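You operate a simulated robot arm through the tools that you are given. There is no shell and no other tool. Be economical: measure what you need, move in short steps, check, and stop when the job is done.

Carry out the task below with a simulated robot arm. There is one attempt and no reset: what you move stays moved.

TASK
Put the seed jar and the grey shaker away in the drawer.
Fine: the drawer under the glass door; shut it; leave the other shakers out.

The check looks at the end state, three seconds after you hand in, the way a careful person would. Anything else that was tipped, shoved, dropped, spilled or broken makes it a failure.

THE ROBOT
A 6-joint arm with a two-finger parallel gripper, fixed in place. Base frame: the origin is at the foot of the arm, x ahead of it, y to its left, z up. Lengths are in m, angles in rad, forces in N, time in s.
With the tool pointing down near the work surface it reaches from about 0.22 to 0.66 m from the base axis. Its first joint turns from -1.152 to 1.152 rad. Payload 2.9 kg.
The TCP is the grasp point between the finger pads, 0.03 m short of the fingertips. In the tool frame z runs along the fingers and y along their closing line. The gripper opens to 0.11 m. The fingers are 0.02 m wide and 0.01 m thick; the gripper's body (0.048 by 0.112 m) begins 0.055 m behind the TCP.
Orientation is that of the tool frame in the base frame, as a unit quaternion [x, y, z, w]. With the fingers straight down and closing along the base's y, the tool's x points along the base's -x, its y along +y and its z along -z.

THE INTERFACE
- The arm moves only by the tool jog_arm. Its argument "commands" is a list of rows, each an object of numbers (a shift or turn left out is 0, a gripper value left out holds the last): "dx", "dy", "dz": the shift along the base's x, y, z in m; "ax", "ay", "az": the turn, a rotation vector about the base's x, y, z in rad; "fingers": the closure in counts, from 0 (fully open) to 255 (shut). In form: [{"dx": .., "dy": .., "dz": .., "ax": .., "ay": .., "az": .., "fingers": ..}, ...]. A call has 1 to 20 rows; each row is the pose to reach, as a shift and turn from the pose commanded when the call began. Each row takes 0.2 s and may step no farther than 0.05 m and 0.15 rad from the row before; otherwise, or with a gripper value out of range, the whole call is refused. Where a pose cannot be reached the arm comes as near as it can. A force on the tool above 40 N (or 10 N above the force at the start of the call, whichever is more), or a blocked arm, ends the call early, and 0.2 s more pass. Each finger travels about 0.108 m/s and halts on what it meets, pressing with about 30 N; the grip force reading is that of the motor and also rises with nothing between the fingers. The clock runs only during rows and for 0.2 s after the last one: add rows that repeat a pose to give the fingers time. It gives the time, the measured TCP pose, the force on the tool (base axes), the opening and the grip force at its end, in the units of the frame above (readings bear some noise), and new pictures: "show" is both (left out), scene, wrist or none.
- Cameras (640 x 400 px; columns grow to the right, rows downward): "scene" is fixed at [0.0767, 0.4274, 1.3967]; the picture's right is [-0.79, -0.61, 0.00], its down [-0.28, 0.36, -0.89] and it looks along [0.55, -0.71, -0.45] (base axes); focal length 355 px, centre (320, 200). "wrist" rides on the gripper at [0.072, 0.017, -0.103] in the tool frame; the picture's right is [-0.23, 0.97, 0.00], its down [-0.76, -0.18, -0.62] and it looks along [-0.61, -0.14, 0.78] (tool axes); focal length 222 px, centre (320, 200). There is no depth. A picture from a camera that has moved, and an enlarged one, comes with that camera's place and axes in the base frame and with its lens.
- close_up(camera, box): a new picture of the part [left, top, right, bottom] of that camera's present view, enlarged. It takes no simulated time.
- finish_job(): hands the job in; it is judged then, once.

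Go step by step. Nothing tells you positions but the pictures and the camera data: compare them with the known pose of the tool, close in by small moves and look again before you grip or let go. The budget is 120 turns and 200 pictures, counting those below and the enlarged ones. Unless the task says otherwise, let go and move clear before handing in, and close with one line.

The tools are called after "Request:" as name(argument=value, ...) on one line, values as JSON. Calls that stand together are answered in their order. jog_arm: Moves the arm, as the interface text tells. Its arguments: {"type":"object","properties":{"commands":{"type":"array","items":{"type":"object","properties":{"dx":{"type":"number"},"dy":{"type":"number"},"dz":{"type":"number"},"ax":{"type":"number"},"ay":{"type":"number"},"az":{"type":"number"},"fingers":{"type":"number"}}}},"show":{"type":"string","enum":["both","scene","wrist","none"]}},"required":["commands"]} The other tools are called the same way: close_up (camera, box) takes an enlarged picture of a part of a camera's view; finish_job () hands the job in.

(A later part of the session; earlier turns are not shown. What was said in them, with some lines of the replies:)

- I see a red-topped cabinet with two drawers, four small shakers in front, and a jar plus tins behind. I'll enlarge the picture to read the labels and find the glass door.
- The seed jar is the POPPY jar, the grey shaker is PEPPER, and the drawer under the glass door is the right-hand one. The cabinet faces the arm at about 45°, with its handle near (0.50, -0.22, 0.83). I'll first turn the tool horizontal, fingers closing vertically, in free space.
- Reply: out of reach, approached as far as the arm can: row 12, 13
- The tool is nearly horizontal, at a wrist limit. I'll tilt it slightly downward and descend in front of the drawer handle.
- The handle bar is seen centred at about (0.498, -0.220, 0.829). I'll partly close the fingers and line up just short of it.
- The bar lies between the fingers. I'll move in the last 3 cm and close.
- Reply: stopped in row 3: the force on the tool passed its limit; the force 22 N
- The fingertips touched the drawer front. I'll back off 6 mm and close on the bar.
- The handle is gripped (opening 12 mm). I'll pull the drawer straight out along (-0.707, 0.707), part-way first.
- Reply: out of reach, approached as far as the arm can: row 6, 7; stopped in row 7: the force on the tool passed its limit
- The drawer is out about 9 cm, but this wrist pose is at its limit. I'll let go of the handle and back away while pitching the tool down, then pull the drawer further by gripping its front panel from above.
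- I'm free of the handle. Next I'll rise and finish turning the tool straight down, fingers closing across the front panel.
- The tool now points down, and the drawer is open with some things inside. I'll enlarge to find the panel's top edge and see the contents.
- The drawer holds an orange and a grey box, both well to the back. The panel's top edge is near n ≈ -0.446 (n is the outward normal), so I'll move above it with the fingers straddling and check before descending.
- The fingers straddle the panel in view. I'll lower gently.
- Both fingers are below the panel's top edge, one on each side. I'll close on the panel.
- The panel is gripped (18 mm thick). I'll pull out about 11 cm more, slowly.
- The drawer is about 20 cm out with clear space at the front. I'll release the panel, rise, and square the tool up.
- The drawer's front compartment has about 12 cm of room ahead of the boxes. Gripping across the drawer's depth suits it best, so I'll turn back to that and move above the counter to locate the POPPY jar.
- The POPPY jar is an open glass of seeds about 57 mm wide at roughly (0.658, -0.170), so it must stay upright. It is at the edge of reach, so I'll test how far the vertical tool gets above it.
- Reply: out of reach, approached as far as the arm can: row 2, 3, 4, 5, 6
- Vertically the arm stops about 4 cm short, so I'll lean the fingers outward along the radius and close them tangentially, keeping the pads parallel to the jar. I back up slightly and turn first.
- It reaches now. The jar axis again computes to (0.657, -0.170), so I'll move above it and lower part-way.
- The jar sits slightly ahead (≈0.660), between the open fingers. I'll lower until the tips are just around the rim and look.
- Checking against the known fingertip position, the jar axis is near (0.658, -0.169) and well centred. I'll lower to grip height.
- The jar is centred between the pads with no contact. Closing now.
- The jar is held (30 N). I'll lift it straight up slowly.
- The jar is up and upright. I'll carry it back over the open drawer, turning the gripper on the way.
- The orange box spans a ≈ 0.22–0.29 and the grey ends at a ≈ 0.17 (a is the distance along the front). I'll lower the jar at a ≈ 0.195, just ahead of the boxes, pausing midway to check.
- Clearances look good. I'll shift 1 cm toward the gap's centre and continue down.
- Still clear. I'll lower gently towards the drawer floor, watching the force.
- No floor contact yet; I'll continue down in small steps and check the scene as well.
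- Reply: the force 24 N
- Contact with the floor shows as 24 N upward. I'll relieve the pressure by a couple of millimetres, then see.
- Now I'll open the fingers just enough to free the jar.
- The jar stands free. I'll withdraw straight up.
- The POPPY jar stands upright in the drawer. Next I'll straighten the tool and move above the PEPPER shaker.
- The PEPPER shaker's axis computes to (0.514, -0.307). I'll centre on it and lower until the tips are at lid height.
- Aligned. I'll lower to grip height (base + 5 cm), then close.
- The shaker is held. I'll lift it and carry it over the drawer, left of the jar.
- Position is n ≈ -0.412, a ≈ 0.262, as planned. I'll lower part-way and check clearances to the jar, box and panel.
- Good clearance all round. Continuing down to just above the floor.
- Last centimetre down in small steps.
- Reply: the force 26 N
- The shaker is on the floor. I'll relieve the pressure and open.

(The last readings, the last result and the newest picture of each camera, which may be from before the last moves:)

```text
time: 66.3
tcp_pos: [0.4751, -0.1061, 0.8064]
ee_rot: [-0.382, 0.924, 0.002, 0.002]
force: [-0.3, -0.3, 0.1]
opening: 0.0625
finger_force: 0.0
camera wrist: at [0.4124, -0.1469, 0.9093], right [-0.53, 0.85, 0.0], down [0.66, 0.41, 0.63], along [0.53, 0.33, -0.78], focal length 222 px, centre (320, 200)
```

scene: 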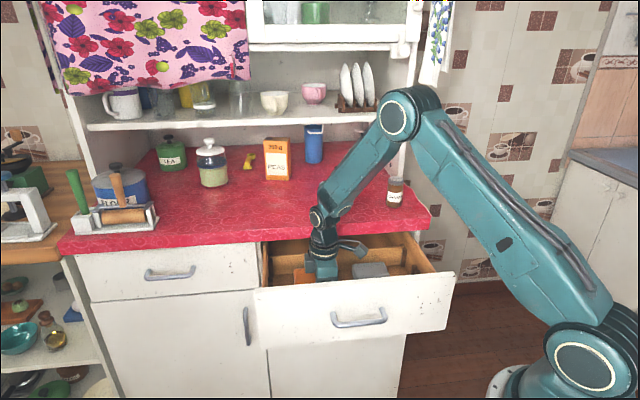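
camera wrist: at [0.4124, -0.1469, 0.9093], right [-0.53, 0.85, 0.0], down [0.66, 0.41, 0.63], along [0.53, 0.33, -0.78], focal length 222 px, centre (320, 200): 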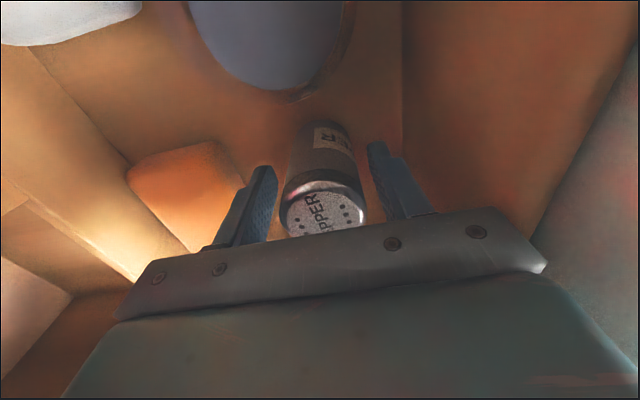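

Both are standing free. I'll withdraw straight up and look at the drawer.

Request:
jog_arm(commands=[{"dz": 0.01}, {"dz": 0.025}, {"dz": 0.05}, {"dz": 0.08}, {"dz": 0.12}, {"dz": 0.16}, {"dz": 0.2}, {"dz": 0.24}, {"dz": 0.24, "dx": -0.03}, {"dz": 0.24, "dx": -0.06}, {"dz": 0.24, "dx": -0.09}, {"dz": 0.24, "dx": -0.1, "dy": -0.01}])

Request:
close_up(camera="scene", box=[240, 160, 460, 320])

Request:
close_up(camera="wrist", box=[120, 0, 420, 220])

```text
time: 68.9
tcp_pos: [0.3758, -0.1173, 1.0452]
ee_rot: [-0.382, 0.924, 0.002, 0.001]
force: [0.6, 0.7, 0.0]
opening: 0.0625
finger_force: 0.1
camera wrist: at [0.3115, -0.1577, 1.1486], right [-0.53, 0.85, 0.0], down [0.66, 0.41, 0.63], along [0.53, 0.33, -0.78], focal length 222 px, centre (320, 200)
```

scene: 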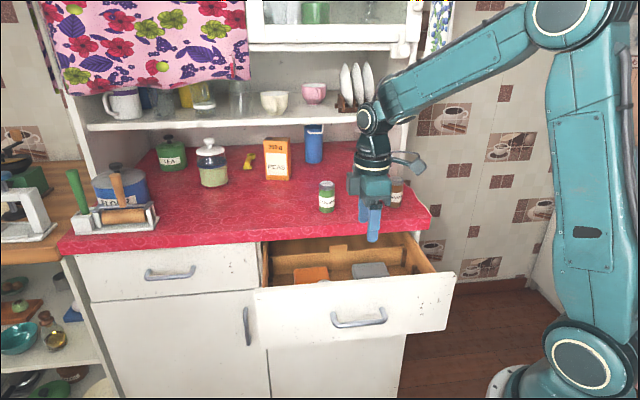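
wrist: 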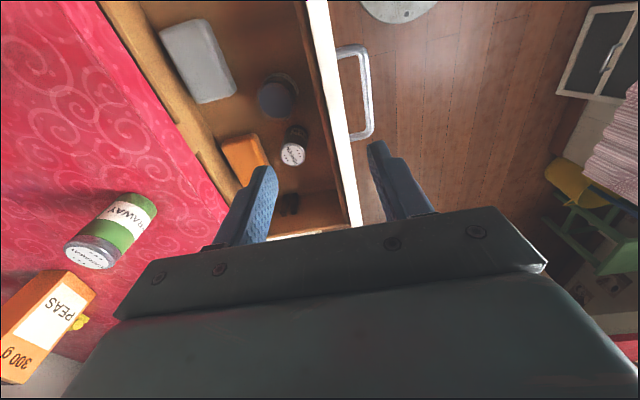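

```text
2.50 times, centred on (350, 240) of scene
camera zoom: at [0.0767, 0.4274, 1.3967], right [-0.79, -0.61, 0.0], down [-0.28, 0.36, -0.89], along [0.55, -0.71, -0.45], focal length 888 px, centre (245, 100)
```

zoom: 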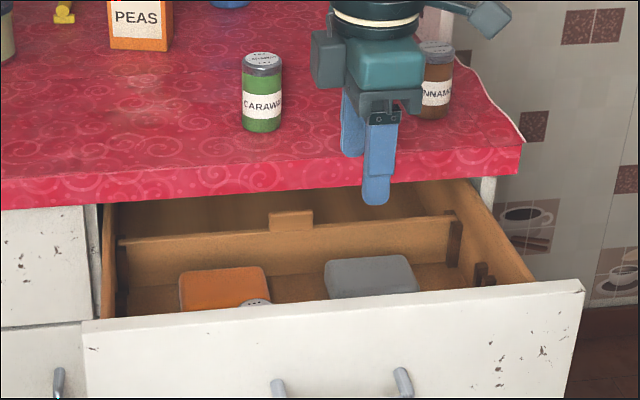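

```text
1.82 times, centred on (270, 110) of wrist
camera zoom: at [0.3115, -0.1577, 1.1486], right [-0.53, 0.85, 0.0], down [0.66, 0.41, 0.63], along [0.53, 0.33, -0.78], focal length 404 px, centre (411, 364)
```

zoom: 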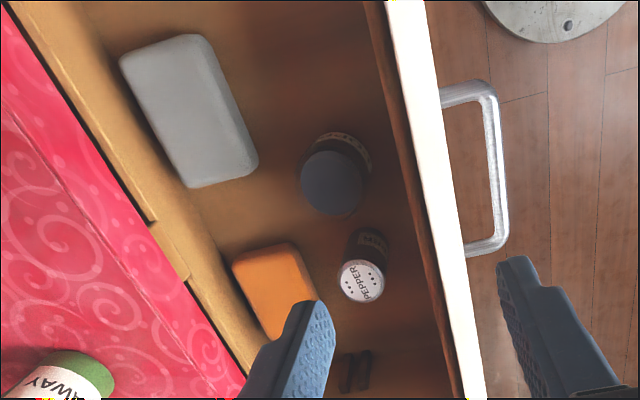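

Both stand upright in the drawer, clear of each other. To close it, I'll take the front panel from above again and slide it most of the way in.

Request:
jog_arm(commands=[{"fingers": 90, "dx": -0.001, "dy": 0.012}, {"fingers": 90, "dx": -0.001, "dy": 0.0232}, {"fingers": 90, "dx": -0.001, "dy": 0.0232, "dz": -0.03}, {"fingers": 90, "dx": -0.001, "dy": 0.0232, "dz": -0.06}, {"fingers": 90, "dx": -0.001, "dy": 0.0232, "dz": -0.085}, {"fingers": 90, "dx": -0.001, "dy": 0.0232, "dz": -0.085}])

```text
time: 70.3
tcp_pos: [0.3753, -0.0938, 0.9622]
ee_rot: [-0.382, 0.924, 0.002, 0.003]
force: [0.1, -0.6, -0.1]
opening: 0.0711
finger_force: 0.1
camera wrist: at [0.3112, -0.1348, 1.0651], right [-0.53, 0.85, 0.0], down [0.66, 0.41, 0.63], along [0.53, 0.33, -0.78], focal length 222 px, centre (320, 200)
```

scene: 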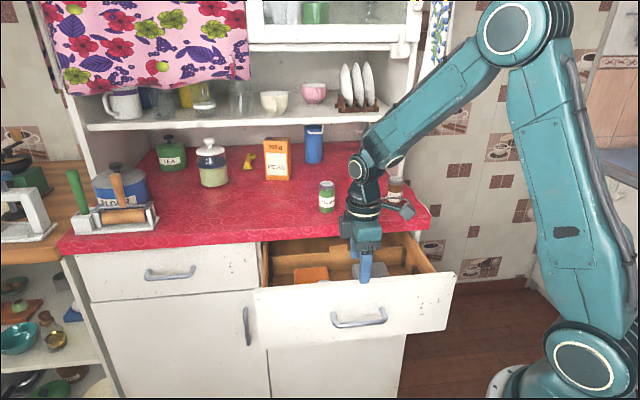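
wrist: 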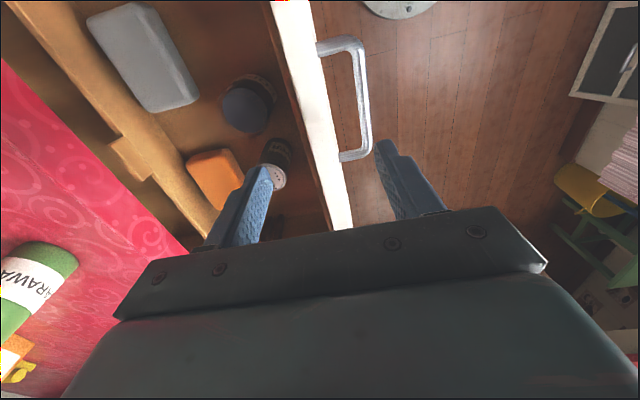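

The fingers straddle the panel. I'll lower and close.

Request:
jog_arm(commands=[{"dz": -0.02}, {"dz": -0.04}, {"dz": -0.058}, {"dz": -0.058}, {"dz": -0.058, "fingers": 150}, {"dz": -0.058, "fingers": 200}, {"dz": -0.058, "fingers": 230}, {"dz": -0.058, "fingers": 230}], show="wrist")

```text
time: 72.1
tcp_pos: [0.3749, -0.0933, 0.9038]
ee_rot: [-0.382, 0.924, 0.002, 0.002]
force: [0.5, -1.0, -4.3]
opening: 0.0182
finger_force: 44.8
camera wrist: at [0.3112, -0.1333, 1.0064], right [-0.53, 0.85, 0.0], down [0.66, 0.41, 0.63], along [0.53, 0.33, -0.78], focal length 222 px, centre (320, 200)
```

wrist: 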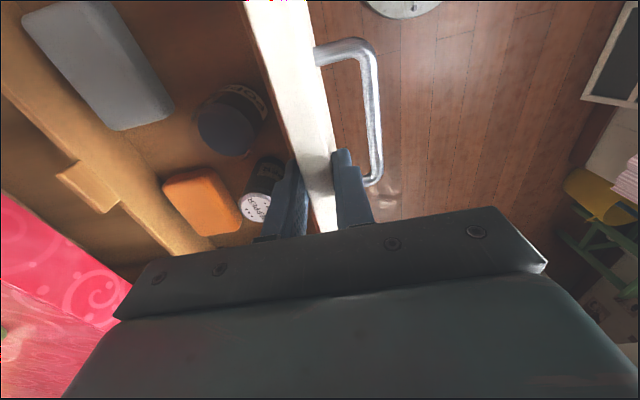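

Gripped. Sliding the drawer in slowly by 11 cm.

Request:
jog_arm(commands=[{"dx": 0.003, "dy": -0.003}, {"dx": 0.008, "dy": -0.008}, {"dx": 0.014, "dy": -0.014}, {"dx": 0.021, "dy": -0.021}, {"dx": 0.028, "dy": -0.028}, {"dx": 0.035, "dy": -0.035}, {"dx": 0.042, "dy": -0.042}, {"dx": 0.049, "dy": -0.049}, {"dx": 0.056, "dy": -0.056}, {"dx": 0.063, "dy": -0.063}, {"dx": 0.07, "dy": -0.07}, {"dx": 0.076, "dy": -0.076}, {"dx": 0.079, "dy": -0.079}, {"dx": 0.08, "dy": -0.08}])

```text
time: 75.1
tcp_pos: [0.4555, -0.1732, 0.9035]
ee_rot: [-0.382, 0.924, 0.002, 0.0]
force: [-11.1, -8.9, -1.8]
opening: 0.0179
finger_force: 45.2
camera wrist: at [0.3917, -0.2136, 1.0065], right [-0.53, 0.85, 0.0], down [0.66, 0.41, 0.63], along [0.53, 0.33, -0.78], focal length 222 px, centre (320, 200)
```

scene: 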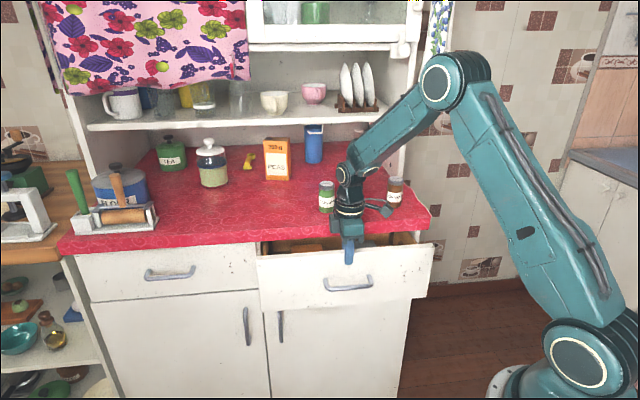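
wrist: 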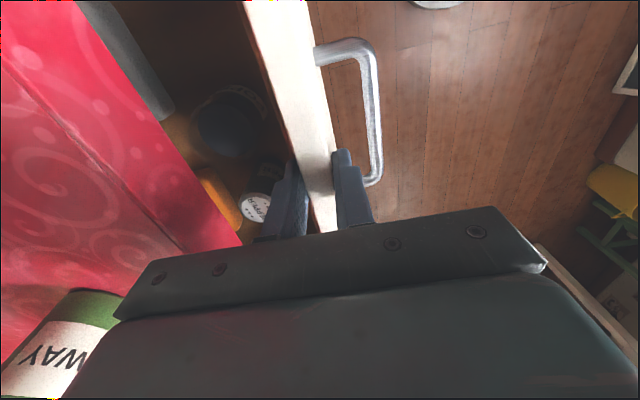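

The items are still standing. I'll push about 2.5 cm further, then release and rise.

Request:
jog_arm(commands=[{"dx": 0.005, "dy": -0.005}, {"dx": 0.011, "dy": -0.011}, {"dx": 0.016, "dy": -0.016}, {"dx": 0.018, "dy": -0.018}, {"dx": 0.018, "dy": -0.018, "fingers": 190}, {"dx": 0.018, "dy": -0.018, "fingers": 165}, {"dx": 0.018, "dy": -0.018, "fingers": 165}], show="wrist")

```text
time: 76.7
tcp_pos: [0.474, -0.1901, 0.904]
ee_rot: [-0.383, 0.924, 0.002, 0.002]
force: [-0.2, 0.8, -0.5]
opening: 0.0388
finger_force: 0.0
camera wrist: at [0.4105, -0.2305, 1.0061], right [-0.53, 0.85, 0.0], down [0.66, 0.41, 0.63], along [0.53, 0.33, -0.78], focal length 222 px, centre (320, 200)
```

wrist: 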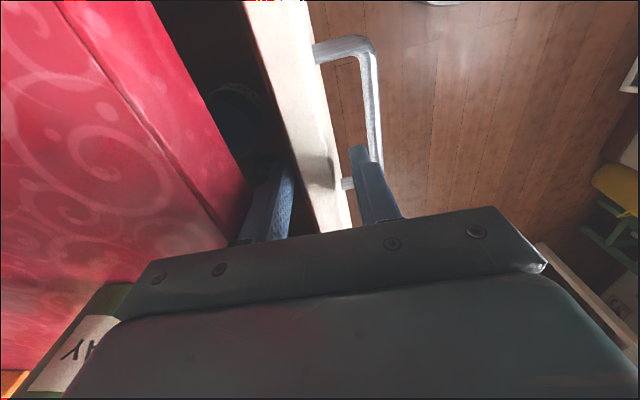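

Released. I'll rise and back off, then turn the tool toward horizontal again to push the drawer fully shut.

Request:
jog_arm(commands=[{"dz": 0.03}, {"dz": 0.06}, {"dz": 0.1}, {"dz": 0.14}, {"dz": 0.14, "dx": -0.03, "dy": 0.03}, {"dz": 0.14, "dx": -0.06, "dy": 0.06}, {"dz": 0.14, "dx": -0.09, "dy": 0.09}, {"dz": 0.14, "dx": -0.1, "dy": 0.095}, {"dz": 0.13, "dx": -0.1, "dy": 0.095, "ax": -0.1, "ay": -0.1}, {"dz": 0.12, "dx": -0.1, "dy": 0.095, "ax": -0.2, "ay": -0.2}, {"dz": 0.11, "dx": -0.1, "dy": 0.095, "ax": -0.3, "ay": -0.3}, {"dz": 0.1, "dx": -0.1, "dy": 0.095, "ax": -0.4, "ay": -0.4}, {"dz": 0.08, "dx": -0.1, "dy": 0.095, "ax": -0.5, "ay": -0.5}, {"dz": 0.04, "dx": -0.1, "dy": 0.095, "ax": -0.54, "ay": -0.54}, {"dz": 0.0, "dx": -0.1, "dy": 0.095, "ax": -0.54, "ay": -0.54}, {"dz": -0.04, "dx": -0.1, "dy": 0.095, "ax": -0.54, "ay": -0.54}, {"dz": -0.07, "dx": -0.1, "dy": 0.095, "ax": -0.54, "ay": -0.54}, {"dz": -0.07, "dx": -0.1, "dy": 0.095, "ax": -0.54, "ay": -0.54}])

```text
time: 80.5
tcp_pos: [0.373, -0.0956, 0.8348]
ee_rot: [-0.356, 0.857, -0.343, 0.146]
force: [0.7, -0.4, -0.5]
opening: 0.0388
finger_force: 0.1
camera wrist: at [0.2626, -0.0891, 0.8965], right [-0.34, 0.66, -0.67], down [0.32, 0.75, 0.58], along [0.89, -0.02, -0.46], focal length 222 px, centre (320, 200)
```

scene: 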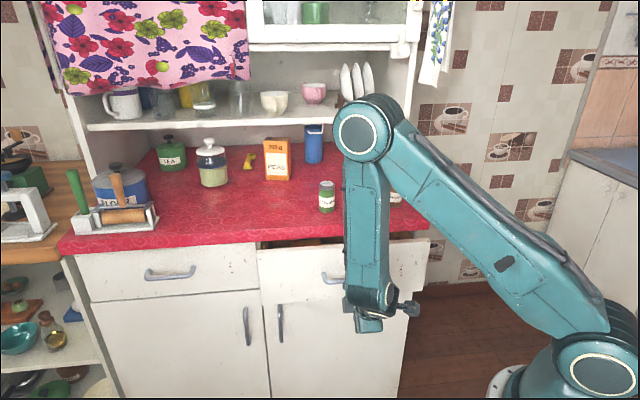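
wrist: 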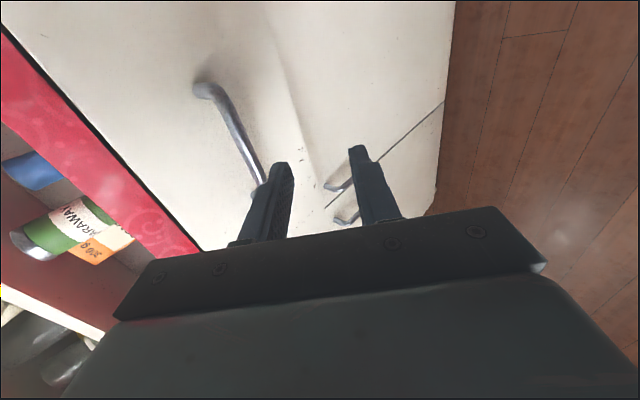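

I'll level the tool further while closing in on the handle.

Request:
jog_arm(commands=[{"ax": -0.09, "ay": -0.09, "dx": 0.01, "dy": -0.01}, {"ax": -0.18, "ay": -0.18, "dx": 0.02, "dy": -0.019}, {"ax": -0.27, "ay": -0.27, "dx": 0.028, "dy": -0.026}, {"ax": -0.35, "ay": -0.35, "dx": 0.033, "dy": -0.03, "dz": -0.002}, {"ax": -0.35, "ay": -0.35, "dx": 0.033, "dy": -0.03, "dz": -0.002}])

```text
time: 81.7
tcp_pos: [0.4186, -0.1195, 0.8352]
ee_rot: [-0.309, 0.749, -0.541, 0.225]
force: [0.5, 0.5, -0.6]
opening: 0.0389
finger_force: 0.1
out of reach, approached as far as the arm can: row 4, 5
camera wrist: at [0.2941, -0.0986, 0.8502], right [-0.06, 0.38, -0.92], down [0.16, 0.92, 0.37], along [0.99, -0.13, -0.11], focal length 222 px, centre (320, 200)
```

scene: 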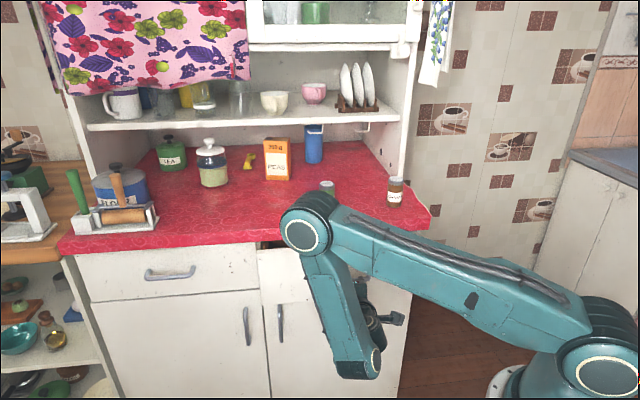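
wrist: 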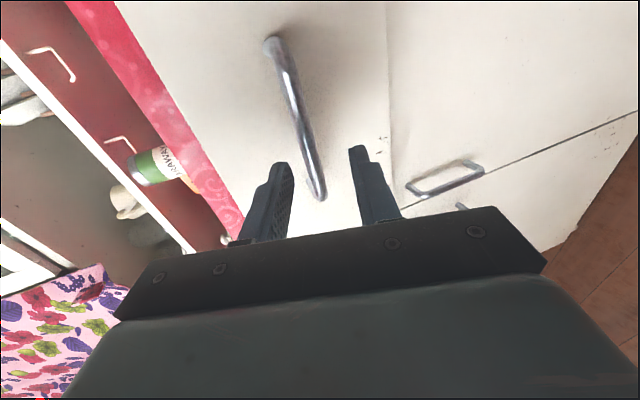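

The handle is now at (0.453, -0.168, 0.827), as predicted. I'll align so the fingers straddle the bar, short of the panel.

Request:
jog_arm(commands=[{"dx": 0.0, "dy": -0.014, "dz": -0.002}, {"dx": 0.01, "dy": -0.025, "dz": -0.0025}, {"dx": 0.02, "dy": -0.035, "dz": -0.0025}, {"dx": 0.02, "dy": -0.035, "dz": -0.0025}], show="wrist")

```text
time: 82.7
tcp_pos: [0.4382, -0.1563, 0.8304]
ee_rot: [-0.311, 0.747, -0.542, 0.227]
force: [0.8, -0.1, 0.0]
opening: 0.0386
finger_force: 0.0
out of reach, approached as far as the arm can: row 1
camera wrist: at [0.3133, -0.1352, 0.8453], right [-0.05, 0.38, -0.93], down [0.15, 0.92, 0.36], along [0.99, -0.12, -0.1], focal length 222 px, centre (320, 200)
```

wrist: 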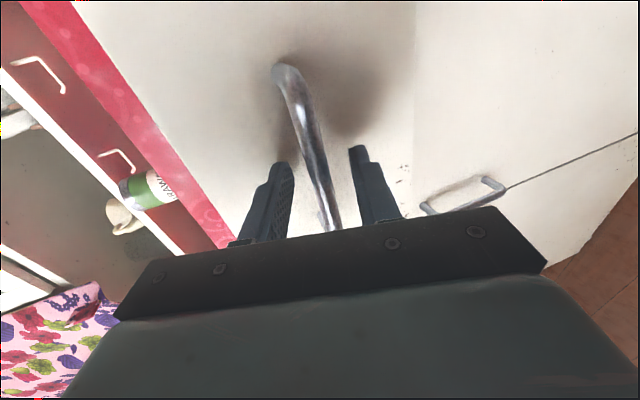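

Fingers straddle the bar. I'll push the panel straight in, slowly.

Request:
jog_arm(commands=[{"dx": 0.003, "dy": -0.003}, {"dx": 0.007, "dy": -0.007}, {"dx": 0.012, "dy": -0.012}, {"dx": 0.017, "dy": -0.017}, {"dx": 0.022, "dy": -0.022}, {"dx": 0.027, "dy": -0.027}, {"dx": 0.032, "dy": -0.032}, {"dx": 0.037, "dy": -0.037}, {"dx": 0.042, "dy": -0.042}, {"dx": 0.046, "dy": -0.047}, {"dx": 0.049, "dy": -0.051}, {"dx": 0.05, "dy": -0.053}, {"dx": 0.05, "dy": -0.053}])

Request:
close_up(camera="scene", box=[230, 170, 450, 320])

```text
time: 85.5
tcp_pos: [0.4889, -0.2079, 0.8328]
ee_rot: [-0.31, 0.747, -0.542, 0.227]
force: [0.0, 0.6, -0.6]
opening: 0.0387
finger_force: 0.0
camera wrist: at [0.364, -0.1866, 0.8472], right [-0.05, 0.37, -0.93], down [0.15, 0.92, 0.36], along [0.99, -0.12, -0.1], focal length 222 px, centre (320, 200)
```

scene: 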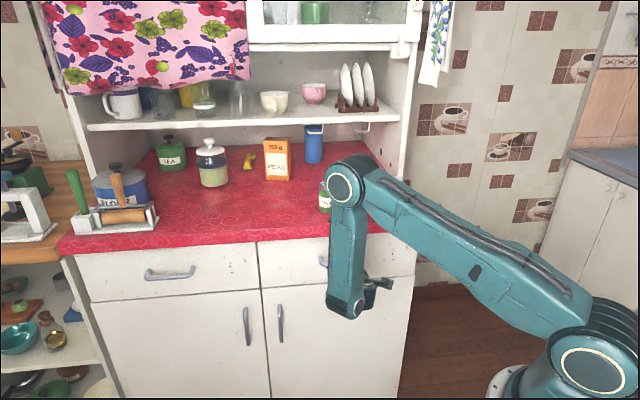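
wrist: 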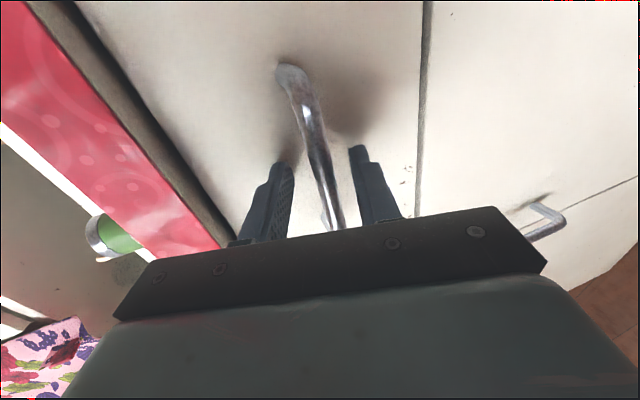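

```text
2.67 times, centred on (340, 245) of scene
camera zoom: at [0.0767, 0.4274, 1.3967], right [-0.79, -0.61, 0.0], down [-0.28, 0.36, -0.89], along [0.55, -0.71, -0.45], focal length 947 px, centre (267, 80)
```

zoom: 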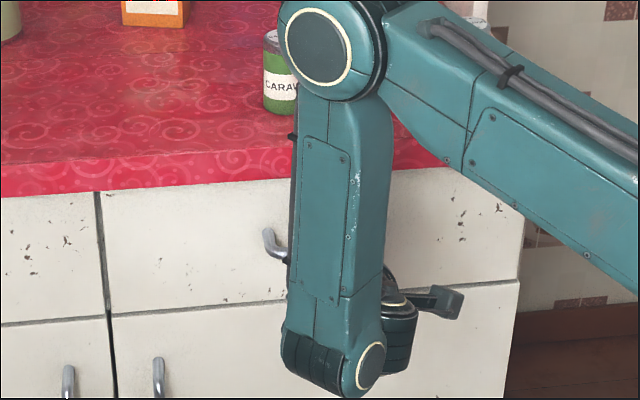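

It looks nearly flush with no push force left. I'll press a few millimetres more until it meets the stop.

Request:
jog_arm(commands=[{"dx": 0.001, "dy": -0.001}, {"dx": 0.002, "dy": -0.002}, {"dx": 0.003, "dy": -0.003}, {"dx": 0.004, "dy": -0.004}, {"dx": 0.005, "dy": -0.005}, {"dx": 0.006, "dy": -0.006}], show="wrist")

```text
time: 86.1
tcp_pos: [0.4898, -0.2077, 0.8314]
ee_rot: [-0.314, 0.745, -0.543, 0.226]
force: [-14.7, 11.3, 8.5]
opening: 0.0396
finger_force: 1.1
stopped in row 2: the force on the tool passed its limit (the readings are from after the stop); the commanded pose is now the measured one
camera wrist: at [0.3641, -0.1874, 0.8473], right [-0.06, 0.37, -0.93], down [0.15, 0.92, 0.36], along [0.99, -0.12, -0.11], focal length 222 px, centre (320, 200)
```

wrist: 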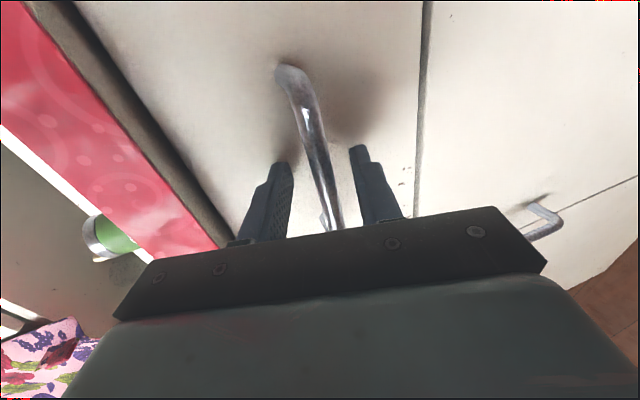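

It has met the hard stop, as when first closed. I'll back straight off without touching the bar, then rise.

Request:
jog_arm(commands=[{"dx": -0.01, "dy": 0.01}, {"dx": -0.02, "dy": 0.02}, {"dx": -0.032, "dy": 0.032}, {"dx": -0.044, "dy": 0.044}, {"dx": -0.055, "dy": 0.055, "ax": 0.08, "ay": 0.08}, {"dx": -0.068, "dy": 0.068, "ax": 0.17, "ay": 0.17}, {"dx": -0.08, "dy": 0.08, "ax": 0.26, "ay": 0.26}, {"dx": -0.095, "dy": 0.095, "ax": 0.35, "ay": 0.35}, {"dx": -0.11, "dy": 0.11, "ax": 0.44, "ay": 0.44}, {"dx": -0.12, "dy": 0.115, "ax": 0.5, "ay": 0.5, "dz": 0.04}, {"dx": -0.12, "dy": 0.115, "ax": 0.59, "ay": 0.59, "dz": 0.08}, {"dx": -0.12, "dy": 0.115, "ax": 0.68, "ay": 0.68, "dz": 0.12}, {"dx": -0.12, "dy": 0.115, "ax": 0.77, "ay": 0.77, "dz": 0.16}, {"dx": -0.12, "dy": 0.115, "ax": 0.86, "ay": 0.86, "dz": 0.2}, {"dx": -0.12, "dy": 0.115, "ax": 0.89, "ay": 0.89, "dz": 0.25}, {"dx": -0.12, "dy": 0.115, "ax": 0.89, "ay": 0.89, "dz": 0.3}])

Request:
close_up(camera="scene", box=[230, 160, 450, 310])

```text
time: 89.5
tcp_pos: [0.3661, -0.095, 1.1342]
ee_rot: [-0.384, 0.923, 0.003, 0.003]
force: [0.2, -0.5, 0.1]
opening: 0.0389
finger_force: 0.0
camera wrist: at [0.3034, -0.1366, 1.2366], right [-0.53, 0.85, 0.01], down [0.66, 0.41, 0.63], along [0.53, 0.34, -0.78], focal length 222 px, centre (320, 200)
```

scene: 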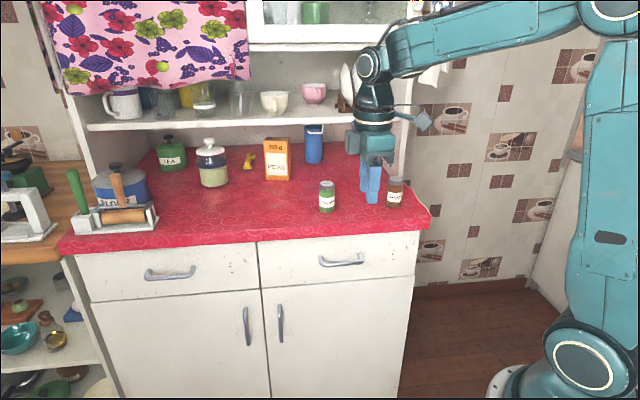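
wrist: 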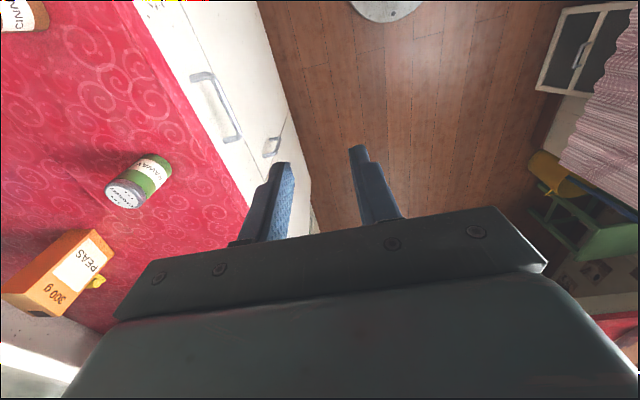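

```text
2.67 times, centred on (340, 235) of scene
camera zoom: at [0.0767, 0.4274, 1.3967], right [-0.79, -0.61, 0.0], down [-0.28, 0.36, -0.89], along [0.55, -0.71, -0.45], focal length 947 px, centre (267, 107)
```

zoom: 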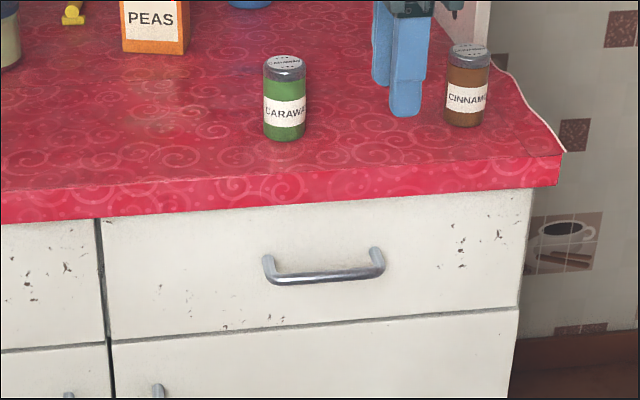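

The drawer is fully shut, caraway and cinnamon are untouched on the counter, and the arm is clear. Handing in.

Request:
finish_job()

```text
The job is handed in.
```

The POPPY seed jar and the grey PEPPER shaker are in the drawer under the glass door, which is shut; both were upright when last seen, and the caraway and cinnamon shakers stay out on the counter.
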